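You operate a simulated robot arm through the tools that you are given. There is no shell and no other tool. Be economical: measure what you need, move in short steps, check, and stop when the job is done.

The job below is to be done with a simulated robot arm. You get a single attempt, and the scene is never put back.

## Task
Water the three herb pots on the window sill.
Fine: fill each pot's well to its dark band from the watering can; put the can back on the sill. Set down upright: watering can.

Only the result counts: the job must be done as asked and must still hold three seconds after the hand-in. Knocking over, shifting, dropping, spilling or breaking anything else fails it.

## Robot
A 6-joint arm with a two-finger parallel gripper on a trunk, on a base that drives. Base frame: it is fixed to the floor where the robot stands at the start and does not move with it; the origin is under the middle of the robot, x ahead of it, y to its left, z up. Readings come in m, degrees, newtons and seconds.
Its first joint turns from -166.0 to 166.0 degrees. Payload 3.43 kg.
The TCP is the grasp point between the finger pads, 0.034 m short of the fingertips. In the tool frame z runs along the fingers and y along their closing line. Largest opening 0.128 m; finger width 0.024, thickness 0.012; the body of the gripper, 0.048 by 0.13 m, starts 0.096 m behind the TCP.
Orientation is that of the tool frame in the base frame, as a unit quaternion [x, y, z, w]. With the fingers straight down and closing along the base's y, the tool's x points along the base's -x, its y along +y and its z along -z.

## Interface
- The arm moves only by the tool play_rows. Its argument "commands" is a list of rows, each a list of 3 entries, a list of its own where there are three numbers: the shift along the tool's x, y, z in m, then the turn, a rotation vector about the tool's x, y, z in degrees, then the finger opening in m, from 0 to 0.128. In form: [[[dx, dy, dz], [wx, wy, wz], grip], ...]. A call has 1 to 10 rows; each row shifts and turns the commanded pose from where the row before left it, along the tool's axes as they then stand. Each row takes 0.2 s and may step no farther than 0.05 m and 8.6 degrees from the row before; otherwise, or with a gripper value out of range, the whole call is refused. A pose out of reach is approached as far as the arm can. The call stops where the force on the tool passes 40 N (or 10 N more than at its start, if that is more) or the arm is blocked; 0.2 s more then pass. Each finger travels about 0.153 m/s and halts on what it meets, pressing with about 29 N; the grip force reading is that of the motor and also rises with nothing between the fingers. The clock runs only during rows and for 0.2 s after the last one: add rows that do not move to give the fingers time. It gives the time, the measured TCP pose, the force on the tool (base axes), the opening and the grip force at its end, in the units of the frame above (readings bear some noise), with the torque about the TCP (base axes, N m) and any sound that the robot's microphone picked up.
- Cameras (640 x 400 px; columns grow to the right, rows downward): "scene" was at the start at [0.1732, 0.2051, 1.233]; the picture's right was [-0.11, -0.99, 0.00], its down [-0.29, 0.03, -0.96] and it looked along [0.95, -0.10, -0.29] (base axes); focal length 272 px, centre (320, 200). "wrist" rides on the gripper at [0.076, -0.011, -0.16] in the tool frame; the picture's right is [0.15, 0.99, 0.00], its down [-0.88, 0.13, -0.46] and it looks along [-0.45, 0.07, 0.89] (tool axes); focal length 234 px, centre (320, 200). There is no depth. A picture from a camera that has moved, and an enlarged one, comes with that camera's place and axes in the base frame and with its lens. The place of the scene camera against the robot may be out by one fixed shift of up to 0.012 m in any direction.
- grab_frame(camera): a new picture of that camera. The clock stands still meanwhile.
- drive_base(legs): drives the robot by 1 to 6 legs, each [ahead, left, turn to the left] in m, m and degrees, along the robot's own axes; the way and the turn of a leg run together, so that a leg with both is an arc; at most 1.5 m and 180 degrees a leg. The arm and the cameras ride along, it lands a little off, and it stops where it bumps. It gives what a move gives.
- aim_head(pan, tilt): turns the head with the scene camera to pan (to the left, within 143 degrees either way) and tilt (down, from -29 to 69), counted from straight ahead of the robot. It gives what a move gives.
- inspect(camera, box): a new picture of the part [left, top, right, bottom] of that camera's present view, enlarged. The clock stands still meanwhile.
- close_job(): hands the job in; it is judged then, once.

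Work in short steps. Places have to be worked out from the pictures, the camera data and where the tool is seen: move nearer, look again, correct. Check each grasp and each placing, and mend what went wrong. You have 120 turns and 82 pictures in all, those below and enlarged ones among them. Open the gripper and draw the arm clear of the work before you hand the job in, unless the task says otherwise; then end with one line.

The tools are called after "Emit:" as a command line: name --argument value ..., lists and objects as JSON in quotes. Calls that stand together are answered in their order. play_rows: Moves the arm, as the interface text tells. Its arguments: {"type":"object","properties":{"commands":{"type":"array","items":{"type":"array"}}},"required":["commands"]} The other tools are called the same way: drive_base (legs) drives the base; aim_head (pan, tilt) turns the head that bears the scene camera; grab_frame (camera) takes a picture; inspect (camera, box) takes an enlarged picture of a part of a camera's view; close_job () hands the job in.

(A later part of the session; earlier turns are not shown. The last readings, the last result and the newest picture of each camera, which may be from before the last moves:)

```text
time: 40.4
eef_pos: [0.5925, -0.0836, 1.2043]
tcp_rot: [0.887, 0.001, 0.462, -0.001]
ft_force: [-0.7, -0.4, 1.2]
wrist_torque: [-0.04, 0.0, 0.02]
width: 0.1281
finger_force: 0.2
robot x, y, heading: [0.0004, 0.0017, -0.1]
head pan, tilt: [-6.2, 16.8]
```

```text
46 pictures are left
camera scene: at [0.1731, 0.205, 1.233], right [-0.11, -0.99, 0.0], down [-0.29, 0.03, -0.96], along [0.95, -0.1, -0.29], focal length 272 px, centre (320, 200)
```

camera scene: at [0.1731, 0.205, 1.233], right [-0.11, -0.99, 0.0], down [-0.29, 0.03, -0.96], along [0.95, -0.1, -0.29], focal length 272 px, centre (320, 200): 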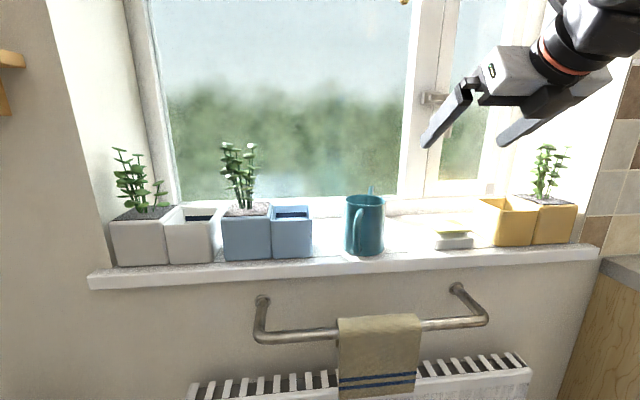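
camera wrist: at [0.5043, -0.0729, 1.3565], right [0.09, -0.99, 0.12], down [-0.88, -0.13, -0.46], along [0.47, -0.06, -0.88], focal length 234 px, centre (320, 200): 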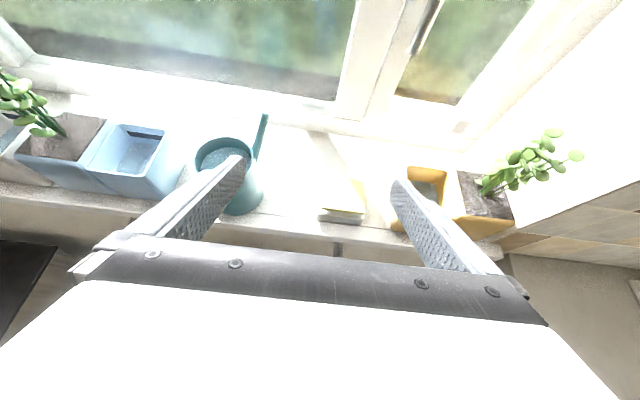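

The commanded pose is good here. I drive the base back 0.1 and left 0.3, so the arm gets more room in this roll and the scene camera sees the wells from the left past the arm. The bin stands beyond y≈0.8.

Emit:
drive_base --legs '[[-0.1, 0, 0], [0, 0.3, 0]]'

Emit:
aim_head --pan -20 --tilt 14

Emit:
grab_frame --camera "scene"

```text
time: 43.2
eef_pos: [0.4911, 0.221, 1.2042]
tcp_rot: [0.887, 0.002, 0.462, -0.002]
ft_force: [0.5, 0.2, -0.1]
wrist_torque: [-0.02, -0.01, -0.01]
width: 0.128
finger_force: 0.1
robot x, y, heading: [-0.0992, 0.3071, 0.2]
head pan, tilt: [-6.2, 16.8]
```

```text
time: 44.0
eef_pos: [0.4926, 0.2213, 1.2036]
tcp_rot: [0.887, 0.002, 0.462, -0.002]
ft_force: [0.0, -0.1, -0.1]
wrist_torque: [-0.04, 0.02, 0.0]
width: 0.1279
finger_force: 0.1
robot x, y, heading: [-0.099, 0.308, 0.1]
head pan, tilt: [-20.0, 14.0]
```

```text
45 pictures are left
camera scene: at [0.0672, 0.488, 1.2376], right [-0.34, -0.94, 0.0], down [-0.23, 0.08, -0.97], along [0.91, -0.33, -0.24], focal length 272 px, centre (320, 200)
```

scene: 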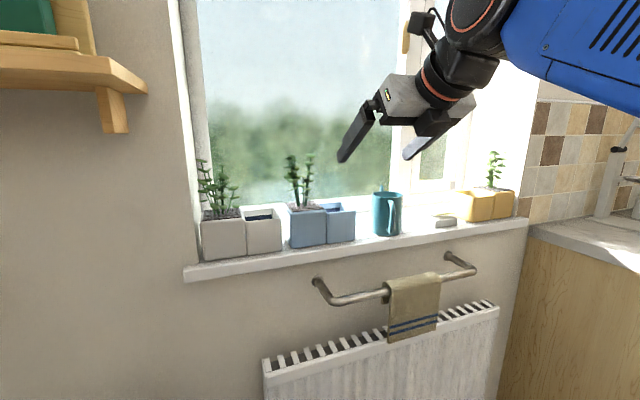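

All is in place. I pitch up to 18° below horizontal and yaw the tool 26° right, to line up with the can's handle.

Emit:
play_rows --commands '[[[0, 0, 0], [0, 8.5, 0], 0.115], [[0, 0, 0], [0, 8.5, 0], 0.115], [[0, 0, 0], [-6.18, 0, 2.0], 0.115], [[0, 0, 0], [-6.18, 0, 2.0], 0.115], [[0, 0, 0], [-6.18, 0, 2.0], 0.115], [[0, 0, 0], [-6.18, 0, 2.0], 0.115], [[0, 0, 0], [0, 0, 0], 0.115]]'

Emit:
grab_frame --camera "wrist"

```text
time: 45.6
eef_pos: [0.4486, 0.0948, 1.2]
tcp_rot: [0.789, -0.179, 0.574, 0.13]
ft_force: [-0.1, -0.6, -0.4]
wrist_torque: [0.01, -0.03, 0.0]
width: 0.1151
finger_force: 0.1
out of reach, approached as far as the arm can: row 3, 4, 5, 6
robot x, y, heading: [-0.1039, 0.3036, -0.1]
head pan, tilt: [-20.0, 14.0]
```

```text
44 pictures are left
camera wrist: at [0.3366, 0.1601, 1.3214], right [-0.38, -0.91, 0.14], down [-0.69, 0.19, -0.7], along [0.61, -0.36, -0.7], focal length 234 px, centre (320, 200)
```

wrist: 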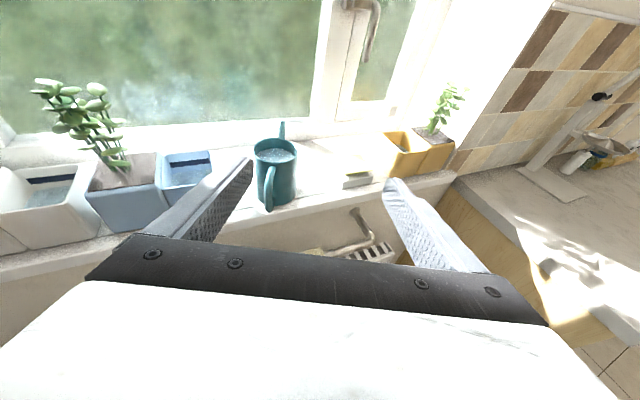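

The orientation is right. I move to the pre-grasp point 14 cm behind the can on the handle's line.

Emit:
play_rows --commands '[[[-0.0224, -0.0182, 0.034], [0, 0, 0], 0.115], [[-0.0224, -0.0182, 0.034], [0, 0, 0], 0.115], [[-0.0224, -0.0182, 0.034], [0, 0, 0], 0.115], [[-0.0224, -0.0182, 0.034], [0, 0, 0], 0.115], [[0, 0, 0], [0, 0, 0], 0.115]]'

Emit:
grab_frame --camera "wrist"

```text
time: 46.8
eef_pos: [0.5395, 0.0507, 1.0737]
tcp_rot: [0.789, -0.178, 0.574, 0.128]
ft_force: [0.1, -0.3, 0.9]
wrist_torque: [0.01, 0.0, 0.02]
width: 0.1148
finger_force: 0.2
out of reach, approached as far as the arm can: row 1, 2, 3, 4
robot x, y, heading: [-0.1025, 0.3084, 0.0]
head pan, tilt: [-20.0, 14.0]
```

```text
43 pictures are left
camera wrist: at [0.4279, 0.1162, 1.1936], right [-0.38, -0.91, 0.14], down [-0.69, 0.18, -0.7], along [0.61, -0.36, -0.7], focal length 234 px, centre (320, 200)
```

wrist: 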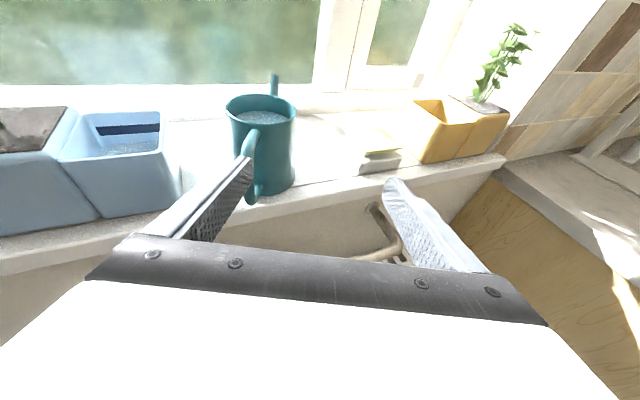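

The view is superb, but the wrist's roll limit pulls the TCP toward -y (it seems to want the base farther left of the work). Before driving further left I look at the floor there.

Emit:
aim_head --pan 50 --tilt 40

Emit:
grab_frame --camera "scene"

```text
time: 48.2
eef_pos: [0.5393, 0.0506, 1.0734]
tcp_rot: [0.789, -0.178, 0.574, 0.128]
ft_force: [0.1, 0.1, -0.6]
wrist_torque: [-0.01, 0.0, 0.01]
width: 0.1149
finger_force: 0.1
robot x, y, heading: [-0.0998, 0.305, -0.0]
head pan, tilt: [50.0, 40.0]
```

```text
42 pictures are left
camera scene: at [0.034, 0.5849, 1.1965], right [0.77, -0.64, 0.0], down [-0.41, -0.49, -0.77], along [0.49, 0.59, -0.64], focal length 272 px, centre (320, 200)
```

scene: 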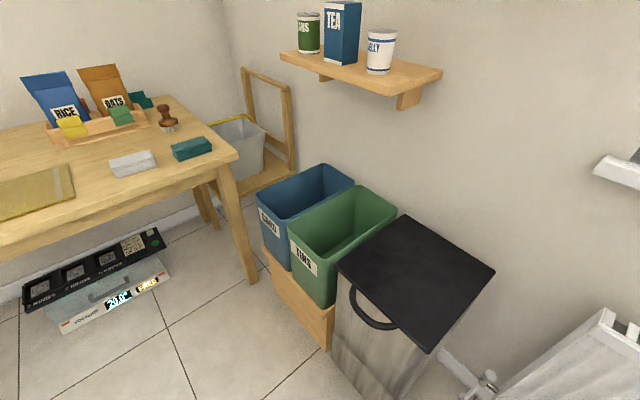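

The floor is clear up to y≈1.3 for x below about 0.35. I drive 0.15 further left, aim the head back at the sill, and move again to the pre-grasp.

Emit:
drive_base --legs '[[0, 0.15, 0]]'

Emit:
aim_head --pan -28 --tilt 14

```text
time: 49.6
eef_pos: [0.5401, 0.2026, 1.0739]
tcp_rot: [0.789, -0.177, 0.574, 0.128]
ft_force: [0.0, -0.4, 0.0]
wrist_torque: [0.0, -0.01, 0.02]
width: 0.115
finger_force: 0.0
robot x, y, heading: [-0.101, 0.4594, -0.1]
head pan, tilt: [50.0, 40.0]
```

```text
time: 51.1
eef_pos: [0.5395, 0.2022, 1.0742]
tcp_rot: [0.789, -0.177, 0.574, 0.128]
ft_force: [-0.3, 0.2, 0.0]
wrist_torque: [0.02, 0.05, -0.01]
width: 0.1147
finger_force: 0.1
robot x, y, heading: [-0.0987, 0.4577, -0.1]
head pan, tilt: [-28.0, 14.0]
```

I move to the pre-grasp and check the alignment.

Emit:
play_rows --commands '[[[0.0064, 0.0209, 0.0205], [0, 0, 0], 0.115], [[0.0064, 0.0209, 0.0205], [0, 0, 0], 0.115], [[0.0064, 0.02, 0.0205], [0, 0, 0], 0.115], [[0, 0, 0], [0, 0, 0], 0.115]]'

Emit:
grab_frame --camera "wrist"

```text
time: 52.1
eef_pos: [0.5704, 0.1167, 1.0736]
tcp_rot: [0.789, -0.177, 0.575, 0.129]
ft_force: [-0.2, 0.2, 0.0]
wrist_torque: [0.01, 0.03, -0.02]
width: 0.1147
finger_force: 0.0
robot x, y, heading: [-0.1017, 0.4538, 0.1]
head pan, tilt: [-28.0, 14.0]
```

```text
41 pictures are left
camera wrist: at [0.4585, 0.1825, 1.1929], right [-0.38, -0.91, 0.14], down [-0.69, 0.18, -0.7], along [0.61, -0.36, -0.7], focal length 234 px, centre (320, 200)
```

wrist: 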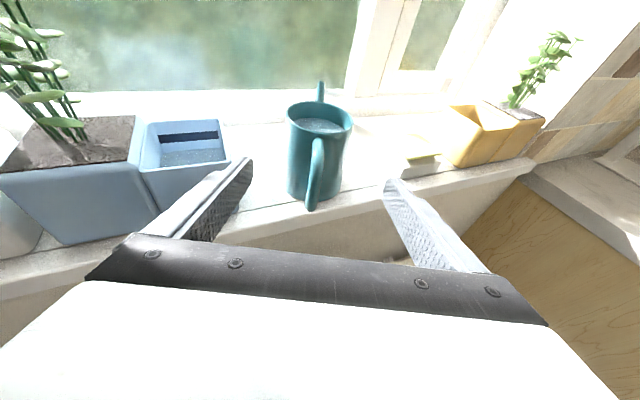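

Alignment is very good: the handle, rim and spout lie on the finger mid-line. I advance 10 cm along the tool axis, then check.

Emit:
play_rows --commands '[[[0, -0.003, 0.03], [0, 0, 0], 0.115], [[0, 0, 0.035], [0, 0, 0], 0.115], [[0, 0, 0.035], [0, 0, 0], 0.115], [[0, 0, 0], [0, 0, 0], 0.115]]'

Emit:
grab_frame --camera "wrist"

Emit:
inspect --camera "scene" --box '[260, 150, 420, 270]'

```text
time: 53.1
eef_pos: [0.6592, 0.0801, 1.0404]
tcp_rot: [0.789, -0.177, 0.574, 0.129]
ft_force: [-0.9, -0.3, -0.2]
wrist_torque: [0.02, 0.03, 0.02]
width: 0.1147
finger_force: 0.1
robot x, y, heading: [-0.0994, 0.4522, 0.0]
head pan, tilt: [-28.0, 14.0]
```

```text
40 pictures are left
camera wrist: at [0.5473, 0.144, 1.1611], right [-0.38, -0.91, 0.14], down [-0.69, 0.18, -0.7], along [0.61, -0.36, -0.7], focal length 234 px, centre (320, 200)
```

wrist: 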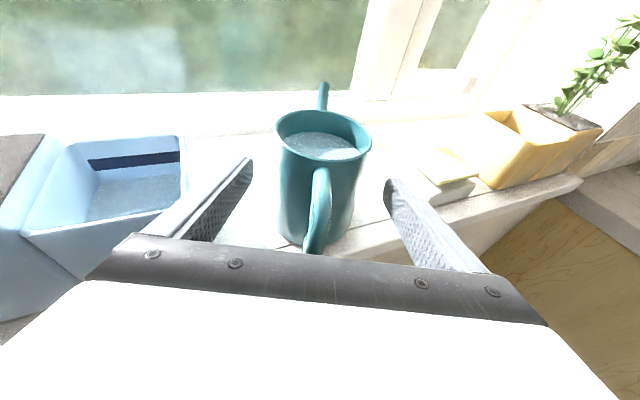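

```text
3.33 times, centred on (340, 210) of scene
camera zoom: at [0.0616, 0.6271, 1.2377], right [-0.47, -0.88, 0.0], down [-0.21, 0.11, -0.97], along [0.86, -0.45, -0.24], focal length 907 px, centre (253, 167)
```

zoom: 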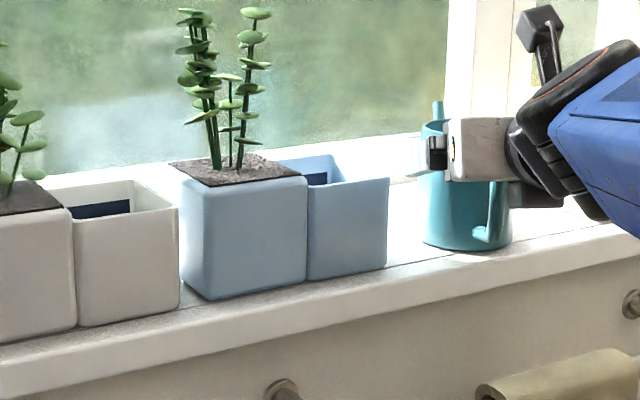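

The can axis lies 3.5 cm ahead of the TCP and nearly centred. I advance 2.7 cm more and close on the body.

Emit:
play_rows --commands '[[[0, -0.002, 0.014], [0, 0, 0], 0.115], [[0, 0, 0.013], [0, 0, 0], 0.115], [[0, 0, 0], [0, 0, 0], 0.1], [[0, 0, 0], [0, 0, 0], 0.09], [[0, 0, 0], [0, 0, 0], 0.08], [[0, 0, 0], [0, 0, 0], 0.06], [[0, 0, 0], [0, 0, 0], 0.05], [[0, 0, 0], [0, 0, 0], 0.05]]'

Emit:
grab_frame --camera "wrist"

```text
time: 54.9
eef_pos: [0.6836, 0.0709, 1.0337]
tcp_rot: [0.789, -0.178, 0.574, 0.129]
ft_force: [-0.2, -3.7, 2.1]
wrist_torque: [-0.16, -0.01, -0.09]
width: 0.078
finger_force: 29.0
robot x, y, heading: [-0.1041, 0.4525, 0.2]
head pan, tilt: [-28.0, 14.0]
```

```text
38 pictures are left
camera wrist: at [0.5713, 0.1365, 1.154], right [-0.38, -0.91, 0.14], down [-0.69, 0.18, -0.7], along [0.61, -0.36, -0.7], focal length 234 px, centre (320, 200)
```

wrist: 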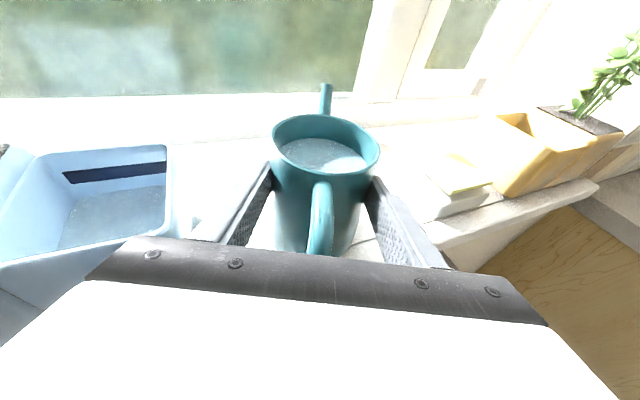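

The body is gripped at 78 mm, and water, spout and well are all in view. I lift 2.5 cm gently.

Emit:
play_rows --commands '[[[0.0048, 0, -0.0015], [0, 0, 0], 0.05], [[0.0095, 0, -0.0031], [0, 0, 0], 0.05], [[0.0095, 0, -0.0031], [0, 0, 0], 0.05], [[0, 0, 0], [0, 0, 0], 0.05], [[0, 0, 0], [0, 0, 0], 0.05]]'

Emit:
grab_frame --camera "wrist"

```text
time: 56.1
eef_pos: [0.6824, 0.0729, 1.0581]
tcp_rot: [0.789, -0.178, 0.574, 0.128]
ft_force: [-0.1, 0.1, -6.9]
wrist_torque: [0.09, 0.21, 0.01]
width: 0.0777
finger_force: 29.0
robot x, y, heading: [-0.0958, 0.4548, -0.0]
head pan, tilt: [-28.0, 14.0]
```

```text
37 pictures are left
camera wrist: at [0.5715, 0.1369, 1.1784], right [-0.38, -0.91, 0.14], down [-0.69, 0.18, -0.7], along [0.61, -0.36, -0.7], focal length 234 px, centre (320, 200)
```

wrist: 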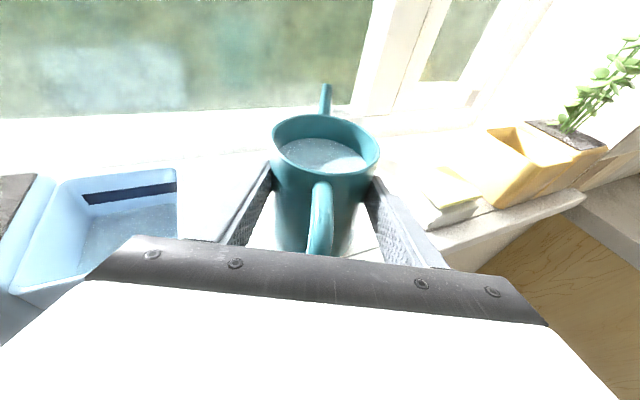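

The can is held level and firm. I back it off to x≈0.60, rise a little, and yaw the spout straight to +x.

Emit:
play_rows --commands '[[[0.002, 0.012, -0.0215], [0, 0, 0], 0.05], [[0.002, 0.012, -0.0215], [0, 0, 0], 0.05], [[0.002, 0.012, -0.0215], [0, 0, 0], 0.05], [[0, 0, 0], [3, 0, -1], 0.05], [[0, 0, 0], [5.18, 0, -1.68], 0.05], [[0, 0, 0], [5.18, 0, -1.68], 0.05], [[0, 0, 0], [5.18, 0, -1.68], 0.05], [[0, 0, 0], [4, 0, -1.3], 0.05], [[0, 0, 0], [2.2, 0, -0.7], 0.05], [[0, 0, 0], [0, 0, 0], 0.05]]'

Emit:
grab_frame --camera "wrist"

```text
time: 58.3
eef_pos: [0.6122, 0.0643, 1.0848]
tcp_rot: [0.809, 0.006, 0.588, -0.005]
ft_force: [0.1, 0.0, -6.9]
wrist_torque: [-0.02, 0.22, -0.02]
width: 0.078
finger_force: 29.9
robot x, y, heading: [-0.0951, 0.4573, 0.2]
head pan, tilt: [-28.0, 14.0]
```

```text
36 pictures are left
camera wrist: at [0.4841, 0.0738, 1.2044], right [0.06, -0.99, 0.14], down [-0.7, -0.14, -0.7], along [0.71, -0.06, -0.7], focal length 234 px, centre (320, 200)
```

wrist: 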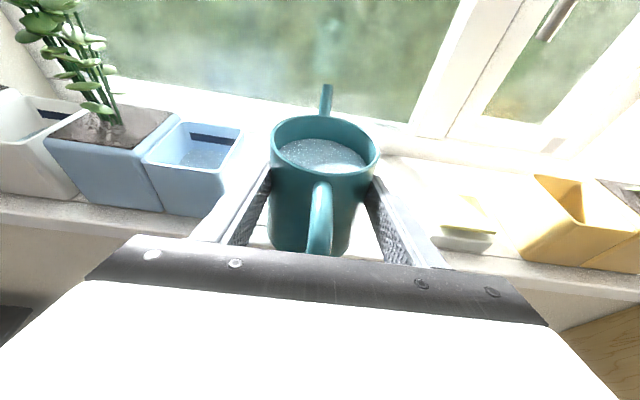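

From this view the blue well spans x 0.667–0.757 and y 0.17–0.24. I retreat 2 cm more and then carry the can left by driving the base 0.147.

Emit:
play_rows --commands '[[[-0.0031, 0, -0.0095], [0, 0, 0], 0.05], [[-0.0031, 0, -0.0095], [0, 0, 0], 0.05], [[0, 0, 0], [0, 0, 0], 0.05]]'

Emit:
drive_base --legs '[[0, 0.07, 0], [0, 0.077, 0]]'

Emit:
grab_frame --camera "wrist"

Emit:
grab_frame --camera "scene"

```text
time: 59.1
eef_pos: [0.593, 0.0646, 1.084]
tcp_rot: [0.809, 0.004, 0.588, -0.004]
ft_force: [-0.1, 0.8, -7.3]
wrist_torque: [-0.04, 0.2, -0.01]
width: 0.0777
finger_force: 28.9
robot x, y, heading: [-0.0973, 0.4559, 0.0]
head pan, tilt: [-28.0, 14.0]
```

```text
time: 60.7
eef_pos: [0.5937, 0.209, 1.0837]
tcp_rot: [0.809, 0.005, 0.588, -0.005]
ft_force: [-3.6, -10.6, -5.2]
wrist_torque: [-0.49, 0.46, -1.04]
width: 0.081
finger_force: 29.2
robot x, y, heading: [-0.1036, 0.6023, 0.3]
head pan, tilt: [-28.0, 14.0]
```

```text
35 pictures are left
camera wrist: at [0.4642, 0.2196, 1.2036], right [0.06, -0.99, 0.14], down [-0.7, -0.14, -0.7], along [0.71, -0.06, -0.7], focal length 234 px, centre (320, 200)
```

wrist: 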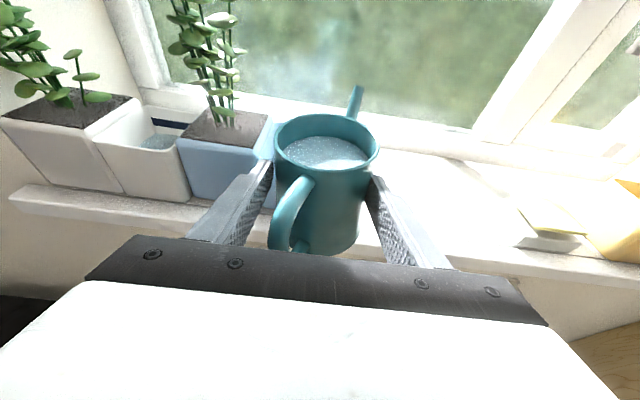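

```text
34 pictures are left
camera scene: at [0.0615, 0.7727, 1.2377], right [-0.47, -0.88, 0.0], down [-0.21, 0.11, -0.97], along [0.86, -0.45, -0.24], focal length 272 px, centre (320, 200)
```

scene: 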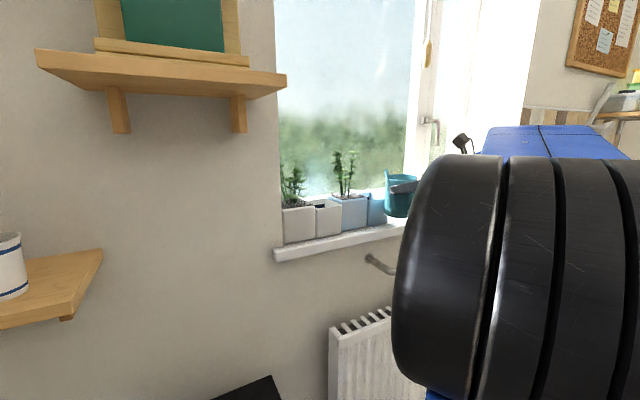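

The drive ended with a side force of -10.6 N and the can has twisted in the grip, so something touched at about the pot rim height. I look closely before moving.

Emit:
inspect --camera "wrist" --box '[120, 60, 400, 260]'

Emit:
inspect --camera "scene" --box '[260, 130, 430, 270]'

```text
2.00 times, centred on (260, 160) of wrist
camera zoom: at [0.4642, 0.2196, 1.2036], right [0.06, -0.99, 0.14], down [-0.7, -0.14, -0.7], along [0.71, -0.06, -0.7], focal length 468 px, centre (440, 280)
```

zoom: 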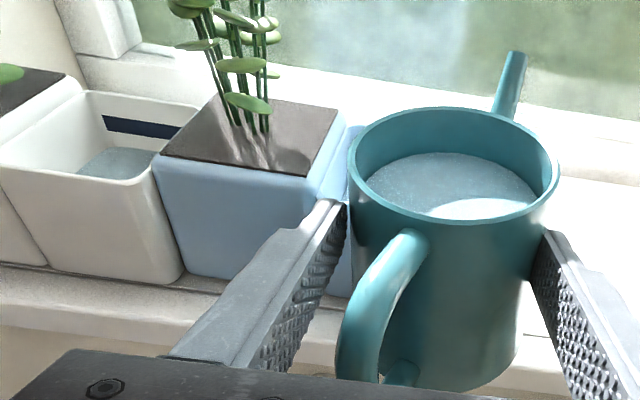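

```text
2.86 times, centred on (345, 200) of scene
camera zoom: at [0.0615, 0.7727, 1.2377], right [-0.47, -0.88, 0.0], down [-0.21, 0.11, -0.97], along [0.86, -0.45, -0.24], focal length 777 px, centre (249, 200)
```

zoom: 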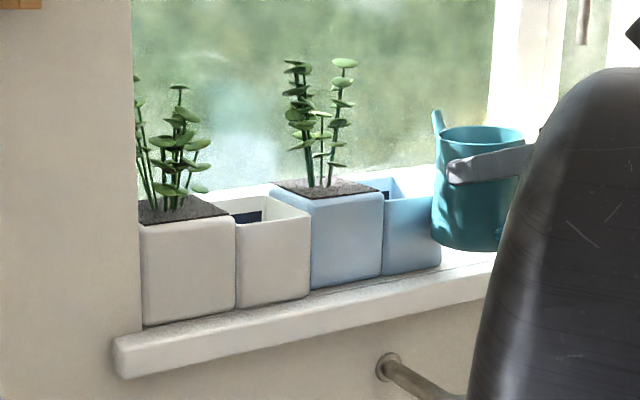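

The pictures show the can's body met the blue pot's right front corner: the can axis is really about 3 cm ahead of the TCP. The pot seems pushed roughly 1–2 cm left toward the white one. I move away to the right, then back and up, and then measure the pot.

Emit:
play_rows --commands '[[[0, 0.01, 0], [0, 0, 0], 0.05], [[0, 0.02, 0], [0, 0, 0], 0.05], [[-0.006, 0.02, -0.019], [0, 0, 0], 0.05], [[0.0, 0.02, -0.03], [0, 0, 0], 0.05], [[0.015, 0.03, -0.02], [0, 0, 0], 0.05], [[0.015, 0.03, -0.01], [0, 0, 0], 0.05], [[0, 0.03, 0], [0, 0, 0], 0.05], [[0, 0, 0], [0, 0, 0], 0.05]]'

Emit:
grab_frame --camera "wrist"

Emit:
inspect --camera "scene" --box '[260, 130, 430, 270]'

```text
time: 62.5
eef_pos: [0.5282, 0.0476, 1.1301]
tcp_rot: [0.809, 0.004, 0.588, -0.004]
ft_force: [-0.4, -0.7, -7.6]
wrist_torque: [0.01, 0.3, 0.0]
width: 0.0794
finger_force: 28.9
robot x, y, heading: [-0.102, 0.6034, -0.2]
head pan, tilt: [-28.0, 14.0]
```

```text
31 pictures are left
camera wrist: at [0.399, 0.057, 1.2498], right [0.06, -0.99, 0.14], down [-0.7, -0.14, -0.7], along [0.71, -0.06, -0.7], focal length 234 px, centre (320, 200)
```

wrist: 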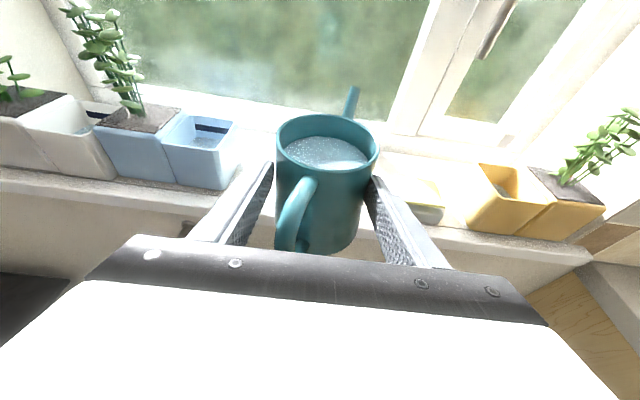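

```text
2.86 times, centred on (345, 200) of scene
camera zoom: at [0.0616, 0.773, 1.2377], right [-0.47, -0.88, 0.0], down [-0.21, 0.11, -0.97], along [0.86, -0.45, -0.24], focal length 777 px, centre (249, 200)
```

zoom: 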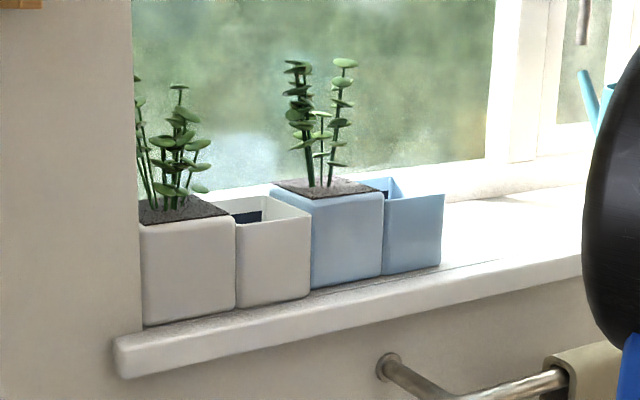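

I zoom the wrist view on the blue pot to measure its shift accurately against the earlier view.

Emit:
inspect --camera "wrist" --box '[50, 80, 250, 205]'

```text
3.20 times, centred on (150, 142) of wrist
camera zoom: at [0.399, 0.057, 1.2498], right [0.06, -0.99, 0.14], down [-0.7, -0.14, -0.7], along [0.71, -0.06, -0.7], focal length 749 px, centre (864, 384)
```

zoom: 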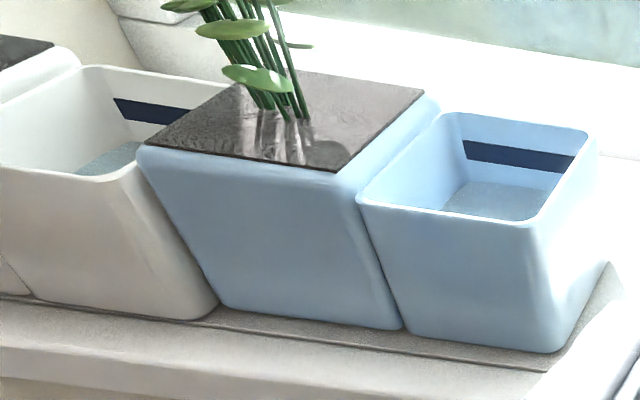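

The blue pot is now touching the white one, pushed left by about 2 cm with no turn; the white pot looks unmoved. I set the can down to the right so I can push the blue pot back from inside its well.

Emit:
play_rows --commands '[[[-0.0037, 0, 0.0161], [0, 0, 0], 0.05], [[-0.0074, 0, 0.0323], [0, 0, 0], 0.05], [[-0.0074, 0, 0.0323], [0, 0, 0], 0.05], [[-0.0074, 0, 0.0323], [0, 0, 0], 0.05], [[-0.0074, 0, 0.0323], [0, 0, 0], 0.05], [[-0.0037, 0, 0.0161], [0, 0, 0], 0.05], [[-0.0038, 0, 0.0012], [0, 0, 0], 0.05], [[-0.0029, 0, 0.0009], [0, 0, 0], 0.05], [[0, 0, 0], [0, 0, 0], 0.05]]'

```text
time: 64.5
eef_pos: [0.6688, 0.052, 1.0399]
tcp_rot: [0.808, 0.005, 0.59, -0.004]
ft_force: [4.4, -4.8, 15.6]
wrist_torque: [0.35, -0.57, -0.35]
width: 0.0791
finger_force: 29.4
robot x, y, heading: [-0.1016, 0.6017, 0.2]
head pan, tilt: [-28.0, 14.0]
```

Contact. I open and back straight out.

Emit:
play_rows --commands '[[[0.002, 0, 0], [0, 0, 0], 0.05], [[0, 0, 0], [0, 0, 0], 0.08], [[0, 0, 0], [0, 0, 0], 0.1], [[0, 0, 0], [0, 0, 0], 0.115], [[0, 0, -0.02], [0, 0, 0], 0.115], [[0, 0, -0.04], [0, 0, 0], 0.115], [[0, 0, -0.045], [0, 0, 0], 0.115], [[0, 0, -0.045], [0, 0, 0], 0.115], [[0, 0, 0], [0, 0, 0], 0.115]]'

Emit:
grab_frame --camera "wrist"

```text
time: 66.5
eef_pos: [0.5266, 0.0506, 1.085]
tcp_rot: [0.809, 0.005, 0.588, -0.005]
ft_force: [0.2, 0.8, -0.6]
wrist_torque: [0.0, 0.02, 0.0]
width: 0.1146
finger_force: 0.0
robot x, y, heading: [-0.101, 0.6026, 0.2]
head pan, tilt: [-28.0, 14.0]
```

```text
28 pictures are left
camera wrist: at [0.3977, 0.0597, 1.2053], right [0.06, -0.99, 0.14], down [-0.7, -0.14, -0.7], along [0.71, -0.06, -0.7], focal length 234 px, centre (320, 200)
```

wrist: 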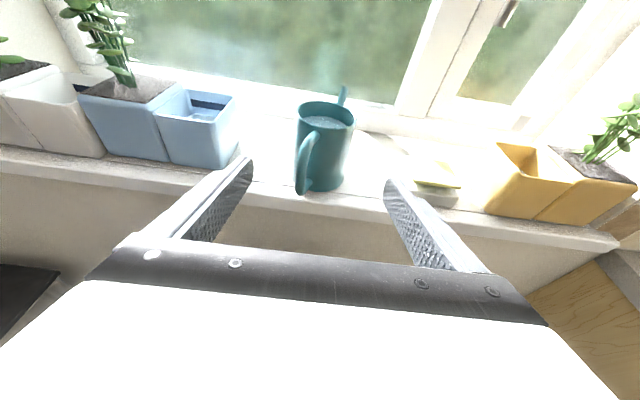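

The can stands safely. I close the fingers, pitch the tool to 69° down and move above the blue well.

Emit:
play_rows --commands '[[[0, 0, -0.02], [0, -8.5, 0], 0.08], [[0, 0, 0], [0, -8.5, 0], 0.04], [[0, 0, 0], [0, -8.5, 0], 0.0], [[0, 0, 0], [0, -8.5, 0], 0.0], [[0, 0, 0], [0, -8.5, 0], 0.0], [[0, 0, 0], [0, -8.5, 0], 0.0], [[0.0161, 0, -0.042], [0, 0, 0], 0.0], [[0, 0, 0], [0, 0, 0], 0.0]]'

Emit:
play_rows --commands '[[[0.0285, -0.0308, 0.0103], [0, 0, 0], 0.0], [[0.0285, -0.0308, 0.0103], [0, 0, 0], 0.0], [[0.0285, -0.0308, 0.0103], [0, 0, 0], 0.0], [[0.0285, -0.0308, 0.0103], [0, 0, 0], 0.0], [[0.0285, -0.0308, 0.0103], [0, 0, 0], 0.0], [[0.0285, -0.0308, 0.0103], [0, 0, 0], 0.0], [[0, 0, 0], [0, 0, 0], 0.0]]'

Emit:
grab_frame --camera "wrist"

```text
time: 68.3
eef_pos: [0.5078, 0.0497, 1.1369]
tcp_rot: [0.983, 0.006, 0.183, -0.003]
ft_force: [-0.1, -0.2, 0.6]
wrist_torque: [0.01, 0.0, 0.01]
width: 0.0
finger_force: 28.5
robot x, y, heading: [-0.1035, 0.6008, 0.3]
head pan, tilt: [-28.0, 14.0]
```

```text
time: 69.9
eef_pos: [0.689, 0.2368, 1.141]
tcp_rot: [0.983, 0.006, 0.182, -0.002]
ft_force: [0.3, 0.3, -0.2]
wrist_torque: [-0.02, 0.03, -0.02]
width: 0.0001
finger_force: 29.1
robot x, y, heading: [-0.0986, 0.6033, -0.0]
head pan, tilt: [-28.0, 14.0]
```

```text
27 pictures are left
camera wrist: at [0.7013, 0.2489, 1.3166], right [0.15, -0.99, 0.05], down [-0.98, -0.14, 0.11], along [-0.1, -0.07, -0.99], focal length 234 px, centre (320, 200)
```

wrist: 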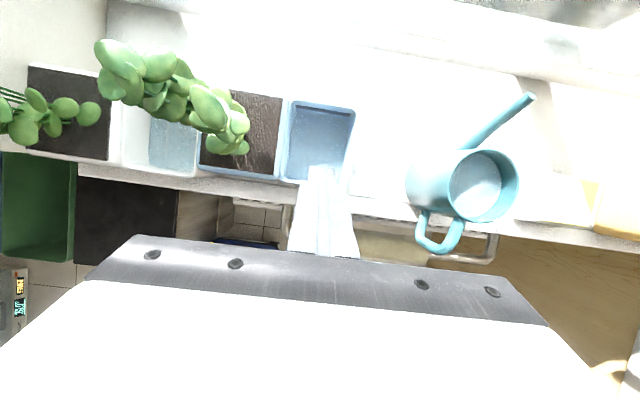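

From above, the blue well's right wall is at y≈0.205 against about 0.178 originally, matching the closed 2.7 cm gap to the white pot. I lower the closed fingertips 2 cm into the well.

Emit:
play_rows --commands '[[[0.0006, -0.002, 0.032], [0, 0, 0], 0.0], [[0.0006, -0.002, 0.032], [0, 0, 0], 0.0], [[0.0006, 0, 0.032], [0, 0, 0], 0.0], [[0, 0, 0], [0, 0, 0], 0.0]]'

Emit:
inspect --camera "wrist" --box '[180, 60, 400, 220]'

```text
time: 70.9
eef_pos: [0.7249, 0.2408, 1.0502]
tcp_rot: [0.983, 0.005, 0.182, -0.002]
ft_force: [0.8, -0.5, -1.5]
wrist_torque: [0.01, -0.01, 0.0]
width: 0.0
finger_force: 29.4
robot x, y, heading: [-0.1013, 0.6016, 0.4]
head pan, tilt: [-28.0, 14.0]
```

```text
2.50 times, centred on (290, 140) of wrist
camera zoom: at [0.7375, 0.2525, 1.2259], right [0.15, -0.99, 0.05], down [-0.98, -0.14, 0.11], along [-0.1, -0.07, -0.99], focal length 585 px, centre (395, 350)
```

zoom: 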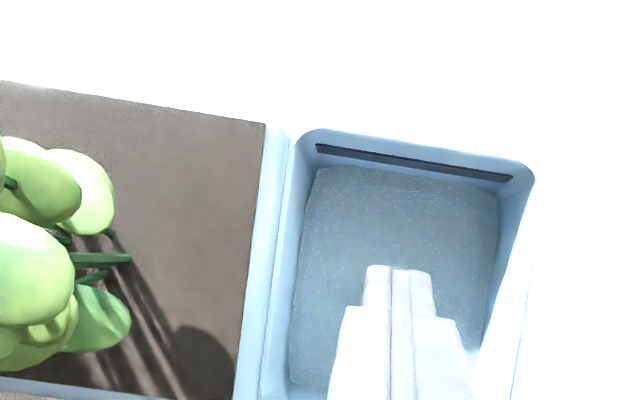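

The fingertips are inside the well with free space around. I push gently toward the right wall in small steps.

Emit:
play_rows --commands '[[[0, 0.006, 0], [0, 0, 0], 0.0], [[0, 0.004, 0], [0, 0, 0], 0.0], [[0, 0.004, 0], [0, 0, 0], 0.0], [[0, 0.004, 0], [0, 0, 0], 0.0], [[0, 0.004, 0], [0, 0, 0], 0.0], [[0, 0, 0], [0, 0, 0], 0.0]]'

```text
time: 72.3
eef_pos: [0.7247, 0.2174, 1.0542]
tcp_rot: [0.983, 0.007, 0.183, -0.002]
ft_force: [0.3, 0.0, -0.7]
wrist_torque: [0.02, 0.0, 0.0]
width: 0.0
finger_force: 28.7
robot x, y, heading: [-0.1024, 0.6061, 0.1]
head pan, tilt: [-28.0, 14.0]
```

No contact yet. I continue in 3 mm steps.

Emit:
play_rows --commands '[[[0, 0.003, 0], [0, 0, 0], 0.0], [[0, 0.003, 0], [0, 0, 0], 0.0], [[0, 0.003, 0], [0, 0, 0], 0.0]]'

Emit:
inspect --camera "wrist" --box '[180, 60, 400, 220]'

```text
time: 73.1
eef_pos: [0.7233, 0.2105, 1.053]
tcp_rot: [0.983, 0.006, 0.184, -0.002]
ft_force: [0.9, 3.6, 2.3]
wrist_torque: [0.06, 0.01, -0.02]
width: 0.0
finger_force: 28.9
robot x, y, heading: [-0.1011, 0.6028, 0.2]
head pan, tilt: [-28.0, 14.0]
```

```text
2.50 times, centred on (290, 140) of wrist
camera zoom: at [0.7368, 0.2216, 1.2285], right [0.15, -0.99, 0.05], down [-0.98, -0.14, 0.11], along [-0.1, -0.07, -0.99], focal length 585 px, centre (395, 350)
```

zoom: 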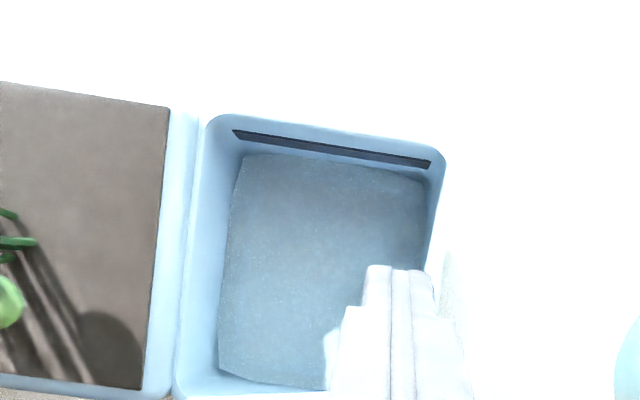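

Contact at y=0.2105 (3.6 N). The pot must return about 2.2 cm, so I push on in 3 mm steps.

Emit:
play_rows --commands '[[[0, 0.003, 0], [0, 0, 0], 0.0], [[0, 0.003, 0], [0, 0, 0], 0.0], [[0, 0.003, 0], [0, 0, 0], 0.0], [[0, 0.003, 0], [0, 0, 0], 0.0], [[0, 0.003, 0], [0, 0, 0], 0.0], [[0, 0, 0], [0, 0, 0], 0.0]]'

```text
time: 74.5
eef_pos: [0.7243, 0.1944, 1.0531]
tcp_rot: [0.983, 0.006, 0.182, -0.002]
ft_force: [-0.5, 2.6, 1.1]
wrist_torque: [0.02, -0.02, 0.06]
width: 0.0
finger_force: 29.3
robot x, y, heading: [-0.0983, 0.5992, 0.3]
head pan, tilt: [-28.0, 14.0]
```

The pot has moved about 1.6 cm. I check the gap to the white pot in the scene view.

Emit:
inspect --camera "scene" --box '[260, 130, 430, 270]'

```text
2.86 times, centred on (345, 200) of scene
camera zoom: at [0.0614, 0.7733, 1.2376], right [-0.47, -0.88, 0.0], down [-0.21, 0.11, -0.97], along [0.86, -0.45, -0.24], focal length 777 px, centre (249, 200)
```

zoom: 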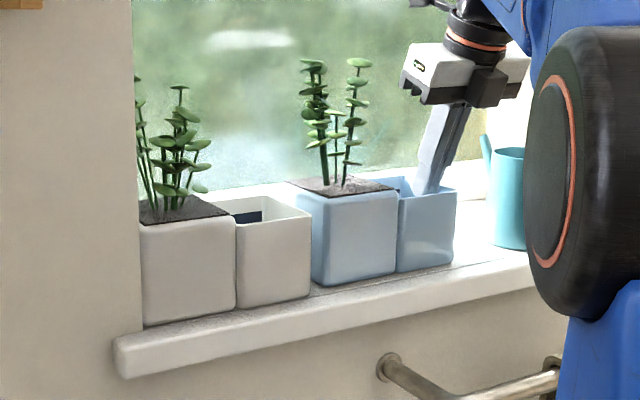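

The y position is restored: right wall at about 0.177 and the gap to white as before. The pot is still about 1 cm too far toward the window (back rim 0.779 against 0.769), so I move off the right wall and pull gently on the front wall.

Emit:
play_rows --commands '[[[0, -0.014, 0], [0, 0, 0], 0.0], [[-0.0075, 0, -0.0029], [0, 0, 0], 0.0], [[-0.0047, 0, -0.0018], [0, 0, 0], 0.0], [[-0.0028, 0, -0.0011], [0, 0, 0], 0.0], [[0, 0, 0], [0, 0, 0], 0.0]]'

Emit:
inspect --camera "wrist" --box '[180, 60, 400, 220]'

```text
time: 75.7
eef_pos: [0.7077, 0.2084, 1.0537]
tcp_rot: [0.983, 0.006, 0.182, -0.002]
ft_force: [0.4, -0.1, -0.5]
wrist_torque: [0.02, 0.03, 0.02]
width: 0.0002
finger_force: 28.7
robot x, y, heading: [-0.1032, 0.5972, -0.2]
head pan, tilt: [-28.0, 14.0]
```

```text
2.50 times, centred on (290, 140) of wrist
camera zoom: at [0.7208, 0.2203, 1.2278], right [0.15, -0.99, 0.05], down [-0.98, -0.14, 0.11], along [-0.1, -0.07, -0.99], focal length 585 px, centre (395, 350)
```

zoom: 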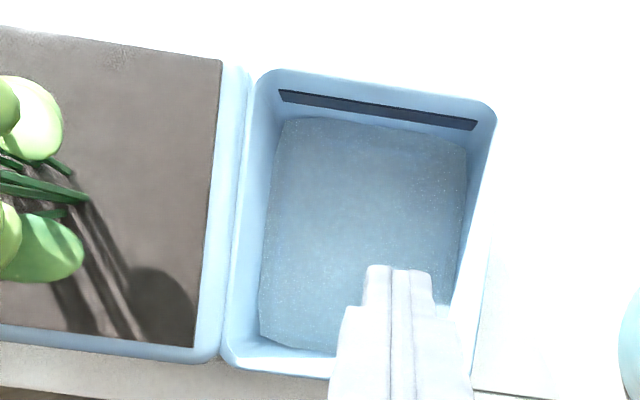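

The back rim reads 0.781 against 0.769 originally. I pull on toward -x in 3 mm steps until contact and a little beyond.

Emit:
play_rows --commands '[[[-0.0028, 0, -0.0011], [0, 0, 0], 0.0], [[-0.0028, 0, -0.0011], [0, 0, 0], 0.0]]'

Emit:
play_rows --commands '[[[-0.0028, 0, -0.0011], [0, 0, 0], 0.0], [[-0.0028, 0, -0.0011], [0, 0, 0], 0.0]]'

```text
time: 76.3
eef_pos: [0.7021, 0.2089, 1.0524]
tcp_rot: [0.983, 0.006, 0.183, -0.002]
ft_force: [0.1, -0.2, 0.1]
wrist_torque: [-0.01, 0.0, -0.01]
width: 0.0
finger_force: 29.1
robot x, y, heading: [-0.0979, 0.5989, 0.4]
head pan, tilt: [-28.0, 14.0]
```

```text
time: 76.9
eef_pos: [0.6972, 0.2076, 1.0533]
tcp_rot: [0.983, 0.007, 0.182, -0.003]
ft_force: [2.8, 0.2, 1.7]
wrist_torque: [0.02, -0.04, 0.03]
width: 0.0003
finger_force: 29.0
robot x, y, heading: [-0.1053, 0.5996, -0.0]
head pan, tilt: [-28.0, 14.0]
```

Contact at x≈0.698. To avoid turning the pot I shift the contact left, nearer its centre, and then pull 1 cm.

Emit:
play_rows --commands '[[[0.0056, 0, 0.0022], [0, 0, 0], 0.0], [[0, -0.013, 0], [0, 0, 0], 0.0], [[0, -0.012, 0], [0, 0, 0], 0.0], [[-0.0056, 0, -0.0022], [0, 0, 0], 0.0], [[-0.0028, 0, -0.0011], [0, 0, 0], 0.0], [[-0.0028, 0, -0.0011], [0, 0, 0], 0.0], [[-0.0028, 0, -0.0011], [0, 0, 0], 0.0], [[-0.001, 0, -0.0004], [0, 0, 0], 0.0], [[0, 0, 0], [0, 0, 0], 0.0]]'

Emit:
inspect --camera "scene" --box '[260, 130, 430, 270]'

```text
time: 78.9
eef_pos: [0.6858, 0.234, 1.0519]
tcp_rot: [0.983, 0.006, 0.182, -0.002]
ft_force: [2.1, 0.5, 0.2]
wrist_torque: [-0.03, -0.06, -0.02]
width: 0.0002
finger_force: 29.0
robot x, y, heading: [-0.1024, 0.6013, 0.3]
head pan, tilt: [-28.0, 14.0]
```

```text
2.86 times, centred on (345, 200) of scene
camera zoom: at [0.0615, 0.7732, 1.2377], right [-0.47, -0.88, 0.0], down [-0.21, 0.11, -0.97], along [0.86, -0.45, -0.24], focal length 777 px, centre (249, 200)
```

zoom: 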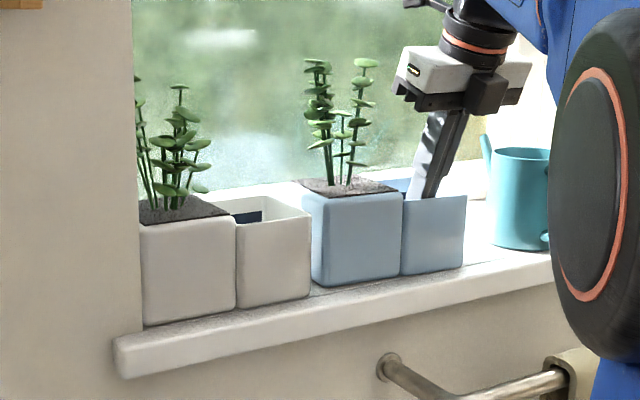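

The blue pot is back within a few millimetres of its original place. I lift out, retreat, and pitch the tool up to fetch the can again; from above I read the can axis at about (0.708, 0.056), yaw -18.5°.

Emit:
play_rows --commands '[[[0.004, 0, 0], [0, 0, 0], 0.0], [[0, 0, -0.045], [0, 0, 0], 0.0], [[0, 0, -0.045], [0, 0, 0], 0.0], [[-0.037, 0, -0.014], [0, 0, 0], 0.0], [[-0.037, 0, -0.014], [0, 8.5, 0], 0.0], [[0, 0, 0], [0, 8.5, 0], 0.0], [[0, 0, 0], [0, 8.5, 0], 0.03], [[0, 0, 0], [0, 8.5, 0], 0.06], [[0, 0, 0], [0, 8.5, 0], 0.09], [[0, 0, 0], [0, 8.5, 0], 0.115]]'

Emit:
play_rows --commands '[[[0, 0, 0], [-5.87, 0, 1.9], 0.115], [[0, 0, 0], [-5.87, 0, 1.9], 0.115], [[0, 0, 0], [-5.87, 0, 1.9], 0.115], [[0, 0, 0], [0, 0, 0], 0.115]]'

```text
time: 81.1
eef_pos: [0.5783, 0.2309, 1.1375]
tcp_rot: [0.808, 0.004, 0.589, -0.004]
ft_force: [0.2, -0.1, 0.4]
wrist_torque: [-0.01, -0.05, -0.01]
width: 0.115
finger_force: 0.1
robot x, y, heading: [-0.1012, 0.6017, 0.5]
head pan, tilt: [-28.0, 14.0]
```

```text
time: 82.1
eef_pos: [0.5776, 0.2309, 1.1389]
tcp_rot: [0.799, -0.126, 0.581, 0.091]
ft_force: [-0.2, 0.5, 0.6]
wrist_torque: [0.02, 0.0, 0.01]
width: 0.1151
finger_force: 0.0
robot x, y, heading: [-0.1065, 0.6006, 0.2]
head pan, tilt: [-28.0, 14.0]
```

I move to the pre-grasp behind the can and look.

Emit:
play_rows --commands '[[[-0.014, 0.0311, 0.0143], [0, 0, 0], 0.115], [[-0.014, 0.0311, 0.0143], [0, 0, 0], 0.115], [[-0.014, 0.0311, 0.0143], [0, 0, 0], 0.115], [[-0.014, 0.0311, 0.0143], [0, 0, 0], 0.115], [[0, 0, 0], [0, 0, 0], 0.115]]'

Emit:
grab_frame --camera "wrist"

```text
time: 83.3
eef_pos: [0.5747, 0.1004, 1.067]
tcp_rot: [0.799, -0.125, 0.581, 0.09]
ft_force: [0.5, -0.6, 0.3]
wrist_torque: [-0.01, 0.01, 0.02]
width: 0.115
finger_force: 0.1
robot x, y, heading: [-0.0992, 0.6031, 0.0]
head pan, tilt: [-28.0, 14.0]
```

```text
21 pictures are left
camera wrist: at [0.4551, 0.1501, 1.1866], right [-0.26, -0.96, 0.14], down [-0.71, 0.09, -0.7], along [0.65, -0.28, -0.7], focal length 234 px, centre (320, 200)
```

wrist: 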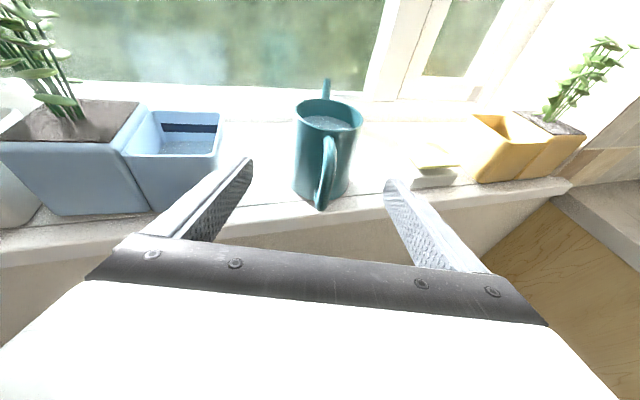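

The can sits 5 mm right of the finger mid-line and about 14.5 cm ahead. I correct sideways, advance 13.8 cm so the pads reach past the axis, and close.

Emit:
play_rows --commands '[[[0, 0.005, 0.034], [0, 0, 0], 0.115], [[0, 0, 0.035], [0, 0, 0], 0.115], [[0, 0, 0.035], [0, 0, 0], 0.115], [[0, 0, 0.034], [0, 0, 0], 0.115], [[0, 0, 0], [0, 0, 0], 0.1], [[0, 0, 0], [0, 0, 0], 0.09], [[0, 0, 0], [0, 0, 0], 0.075], [[0, 0, 0], [0, 0, 0], 0.05], [[0, 0, 0], [0, 0, 0], 0.05]]'

Emit:
inspect --camera "wrist" --box '[200, 60, 440, 260]'

```text
time: 85.3
eef_pos: [0.6979, 0.057, 1.0241]
tcp_rot: [0.799, -0.126, 0.581, 0.091]
ft_force: [0.4, -1.7, 4.0]
wrist_torque: [-0.04, -0.12, 0.11]
width: 0.0789
finger_force: 29.1
robot x, y, heading: [-0.1015, 0.6041, 0.2]
head pan, tilt: [-28.0, 14.0]
```

```text
2.00 times, centred on (320, 160) of wrist
camera zoom: at [0.5789, 0.1068, 1.1448], right [-0.26, -0.96, 0.14], down [-0.71, 0.09, -0.7], along [0.65, -0.28, -0.7], focal length 468 px, centre (320, 280)
```

zoom: 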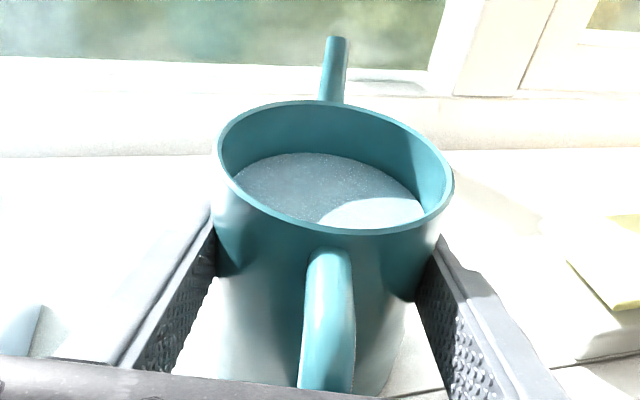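

The body is held securely, with pads near the axis. I lift, then retreat high so the can's bottom stays above the pot rims, and straighten the yaw.

Emit:
play_rows --commands '[[[0.0095, 0, -0.0031], [0, 0, 0], 0.05], [[0.019, 0, -0.0062], [0, 0, 0], 0.05], [[0.019, 0, -0.0062], [0, 0, 0], 0.05], [[0.0133, 0.0101, -0.0333], [0, 0, 0], 0.05], [[0.0133, 0.0101, -0.0333], [0, 0, 0], 0.05], [[0.0133, 0.0101, -0.0333], [0, 0, 0], 0.05], [[0, 0, -0.03], [0, 0, 0], 0.05], [[0, 0, 0], [5.7, 0, -1.85], 0.05], [[0, 0, 0], [5.7, 0, -1.85], 0.05], [[0, 0, 0], [5.7, 0, -1.85], 0.05]]'

Emit:
play_rows --commands '[[[0, -0.008, 0], [0, 0, 0], 0.05], [[0, -0.016, 0], [0, 0, 0], 0.05], [[0, -0.02, 0], [0, 0, 0], 0.05], [[0, -0.02, 0], [0, 0, 0], 0.05], [[0, -0.02, 0], [0, 0, 0], 0.05], [[0, -0.02, 0], [0, 0, 0], 0.05], [[0, -0.018, 0], [0, 0, 0], 0.05], [[0, -0.008, 0], [0, 0, 0], 0.05], [[0, 0, 0], [0, 0, 0], 0.05]]'

Emit:
grab_frame --camera "wrist"

```text
time: 87.5
eef_pos: [0.5842, 0.0636, 1.1531]
tcp_rot: [0.809, 0.002, 0.588, -0.002]
ft_force: [-0.7, 0.9, -5.2]
wrist_torque: [-0.01, 0.22, -0.06]
width: 0.0786
finger_force: 28.6
robot x, y, heading: [-0.1019, 0.6033, 0.1]
head pan, tilt: [-28.0, 14.0]
```

```text
time: 89.5
eef_pos: [0.5832, 0.1925, 1.1524]
tcp_rot: [0.809, 0.0, 0.588, -0.001]
ft_force: [-0.2, 0.4, -6.9]
wrist_torque: [-0.03, 0.14, -0.03]
width: 0.0784
finger_force: 28.9
robot x, y, heading: [-0.0975, 0.6042, -0.2]
head pan, tilt: [-28.0, 14.0]
```

```text
19 pictures are left
camera wrist: at [0.4539, 0.2035, 1.2727], right [0.05, -0.99, 0.14], down [-0.71, -0.13, -0.7], along [0.71, -0.06, -0.7], focal length 234 px, centre (320, 200)
```

wrist: 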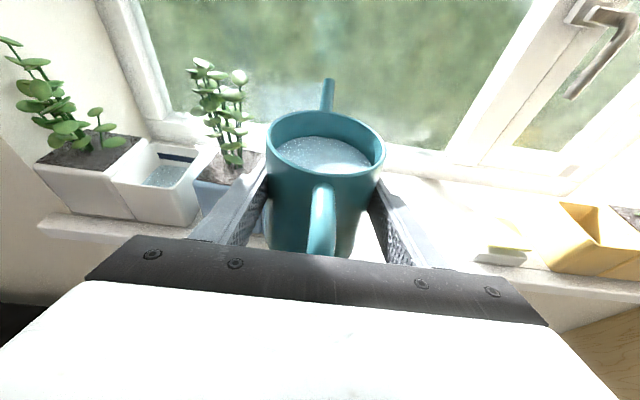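

The spout tip is at about y=0.197, so I shift 2 cm left, lower to z≈1.09 and tilt 8°, not yet pouring, and look from the scene camera.

Emit:
play_rows --commands '[[[0, -0.01, 0], [0, 0, 0], 0.05], [[0, -0.01, 0], [0, 0, 0], 0.05], [[-0.0285, 0, 0.0093], [0, 0, 0], 0.05], [[-0.0285, 0, 0.0093], [0, 0, 0], 0.05], [[0, 0, 0], [0, -4, 0], 0.05], [[0, 0, 0], [0, -4, 0], 0.05], [[0, 0, 0], [0, 0, 0], 0.05]]'

Emit:
inspect --camera "scene" --box '[310, 130, 440, 240]'

```text
time: 91.1
eef_pos: [0.5828, 0.2134, 1.0925]
tcp_rot: [0.848, 0.0, 0.53, 0.0]
ft_force: [0.6, 0.3, -7.0]
wrist_torque: [-0.01, 0.12, 0.0]
width: 0.0784
finger_force: 29.2
robot x, y, heading: [-0.0992, 0.6014, 0.1]
head pan, tilt: [-28.0, 14.0]
```

```text
3.64 times, centred on (375, 185) of scene
camera zoom: at [0.0616, 0.7731, 1.2376], right [-0.47, -0.88, 0.0], down [-0.21, 0.11, -0.97], along [0.86, -0.45, -0.24], focal length 989 px, centre (120, 254)
```

zoom: 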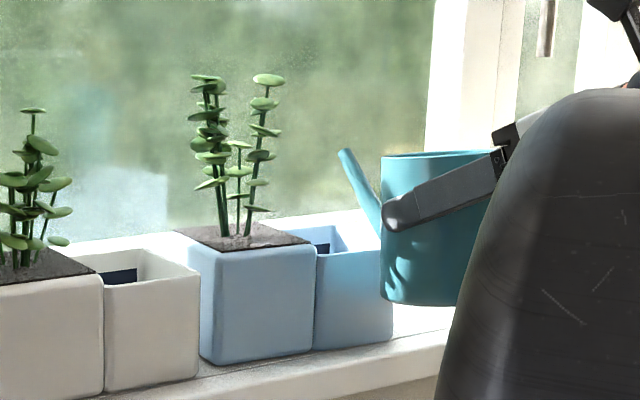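

The tip hangs over the blue well. I lower slightly and tilt to about 15°, then check the weight and picture for flow.

Emit:
play_rows --commands '[[[-0.009, 0, 0.0044], [0, -3, 0], 0.05], [[0, 0, 0], [0, -4, 0], 0.05], [[0, 0, 0], [0, 0, 0], 0.05], [[0, 0, 0], [0, 0, 0], 0.05]]'

Emit:
inspect --camera "scene" --box '[310, 130, 440, 240]'

```text
time: 92.1
eef_pos: [0.5837, 0.2125, 1.0823]
tcp_rot: [0.879, 0.001, 0.477, -0.001]
ft_force: [0.6, -0.5, -6.8]
wrist_torque: [0.03, 0.07, -0.02]
width: 0.0783
finger_force: 29.1
robot x, y, heading: [-0.1034, 0.6034, 0.4]
head pan, tilt: [-28.0, 14.0]
```

```text
3.64 times, centred on (375, 185) of scene
camera zoom: at [0.0616, 0.7731, 1.2376], right [-0.47, -0.88, 0.0], down [-0.21, 0.11, -0.97], along [0.86, -0.45, -0.24], focal length 989 px, centre (120, 254)
```

zoom: 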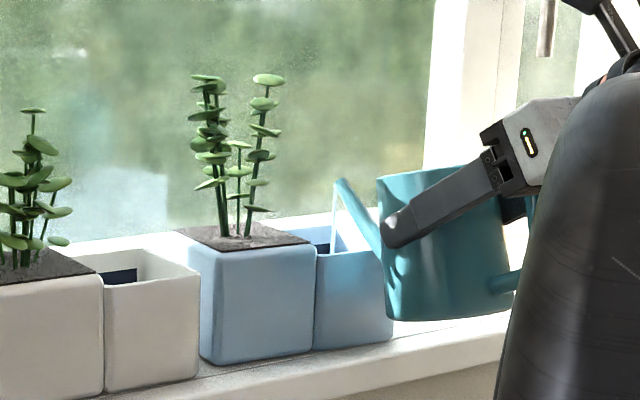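

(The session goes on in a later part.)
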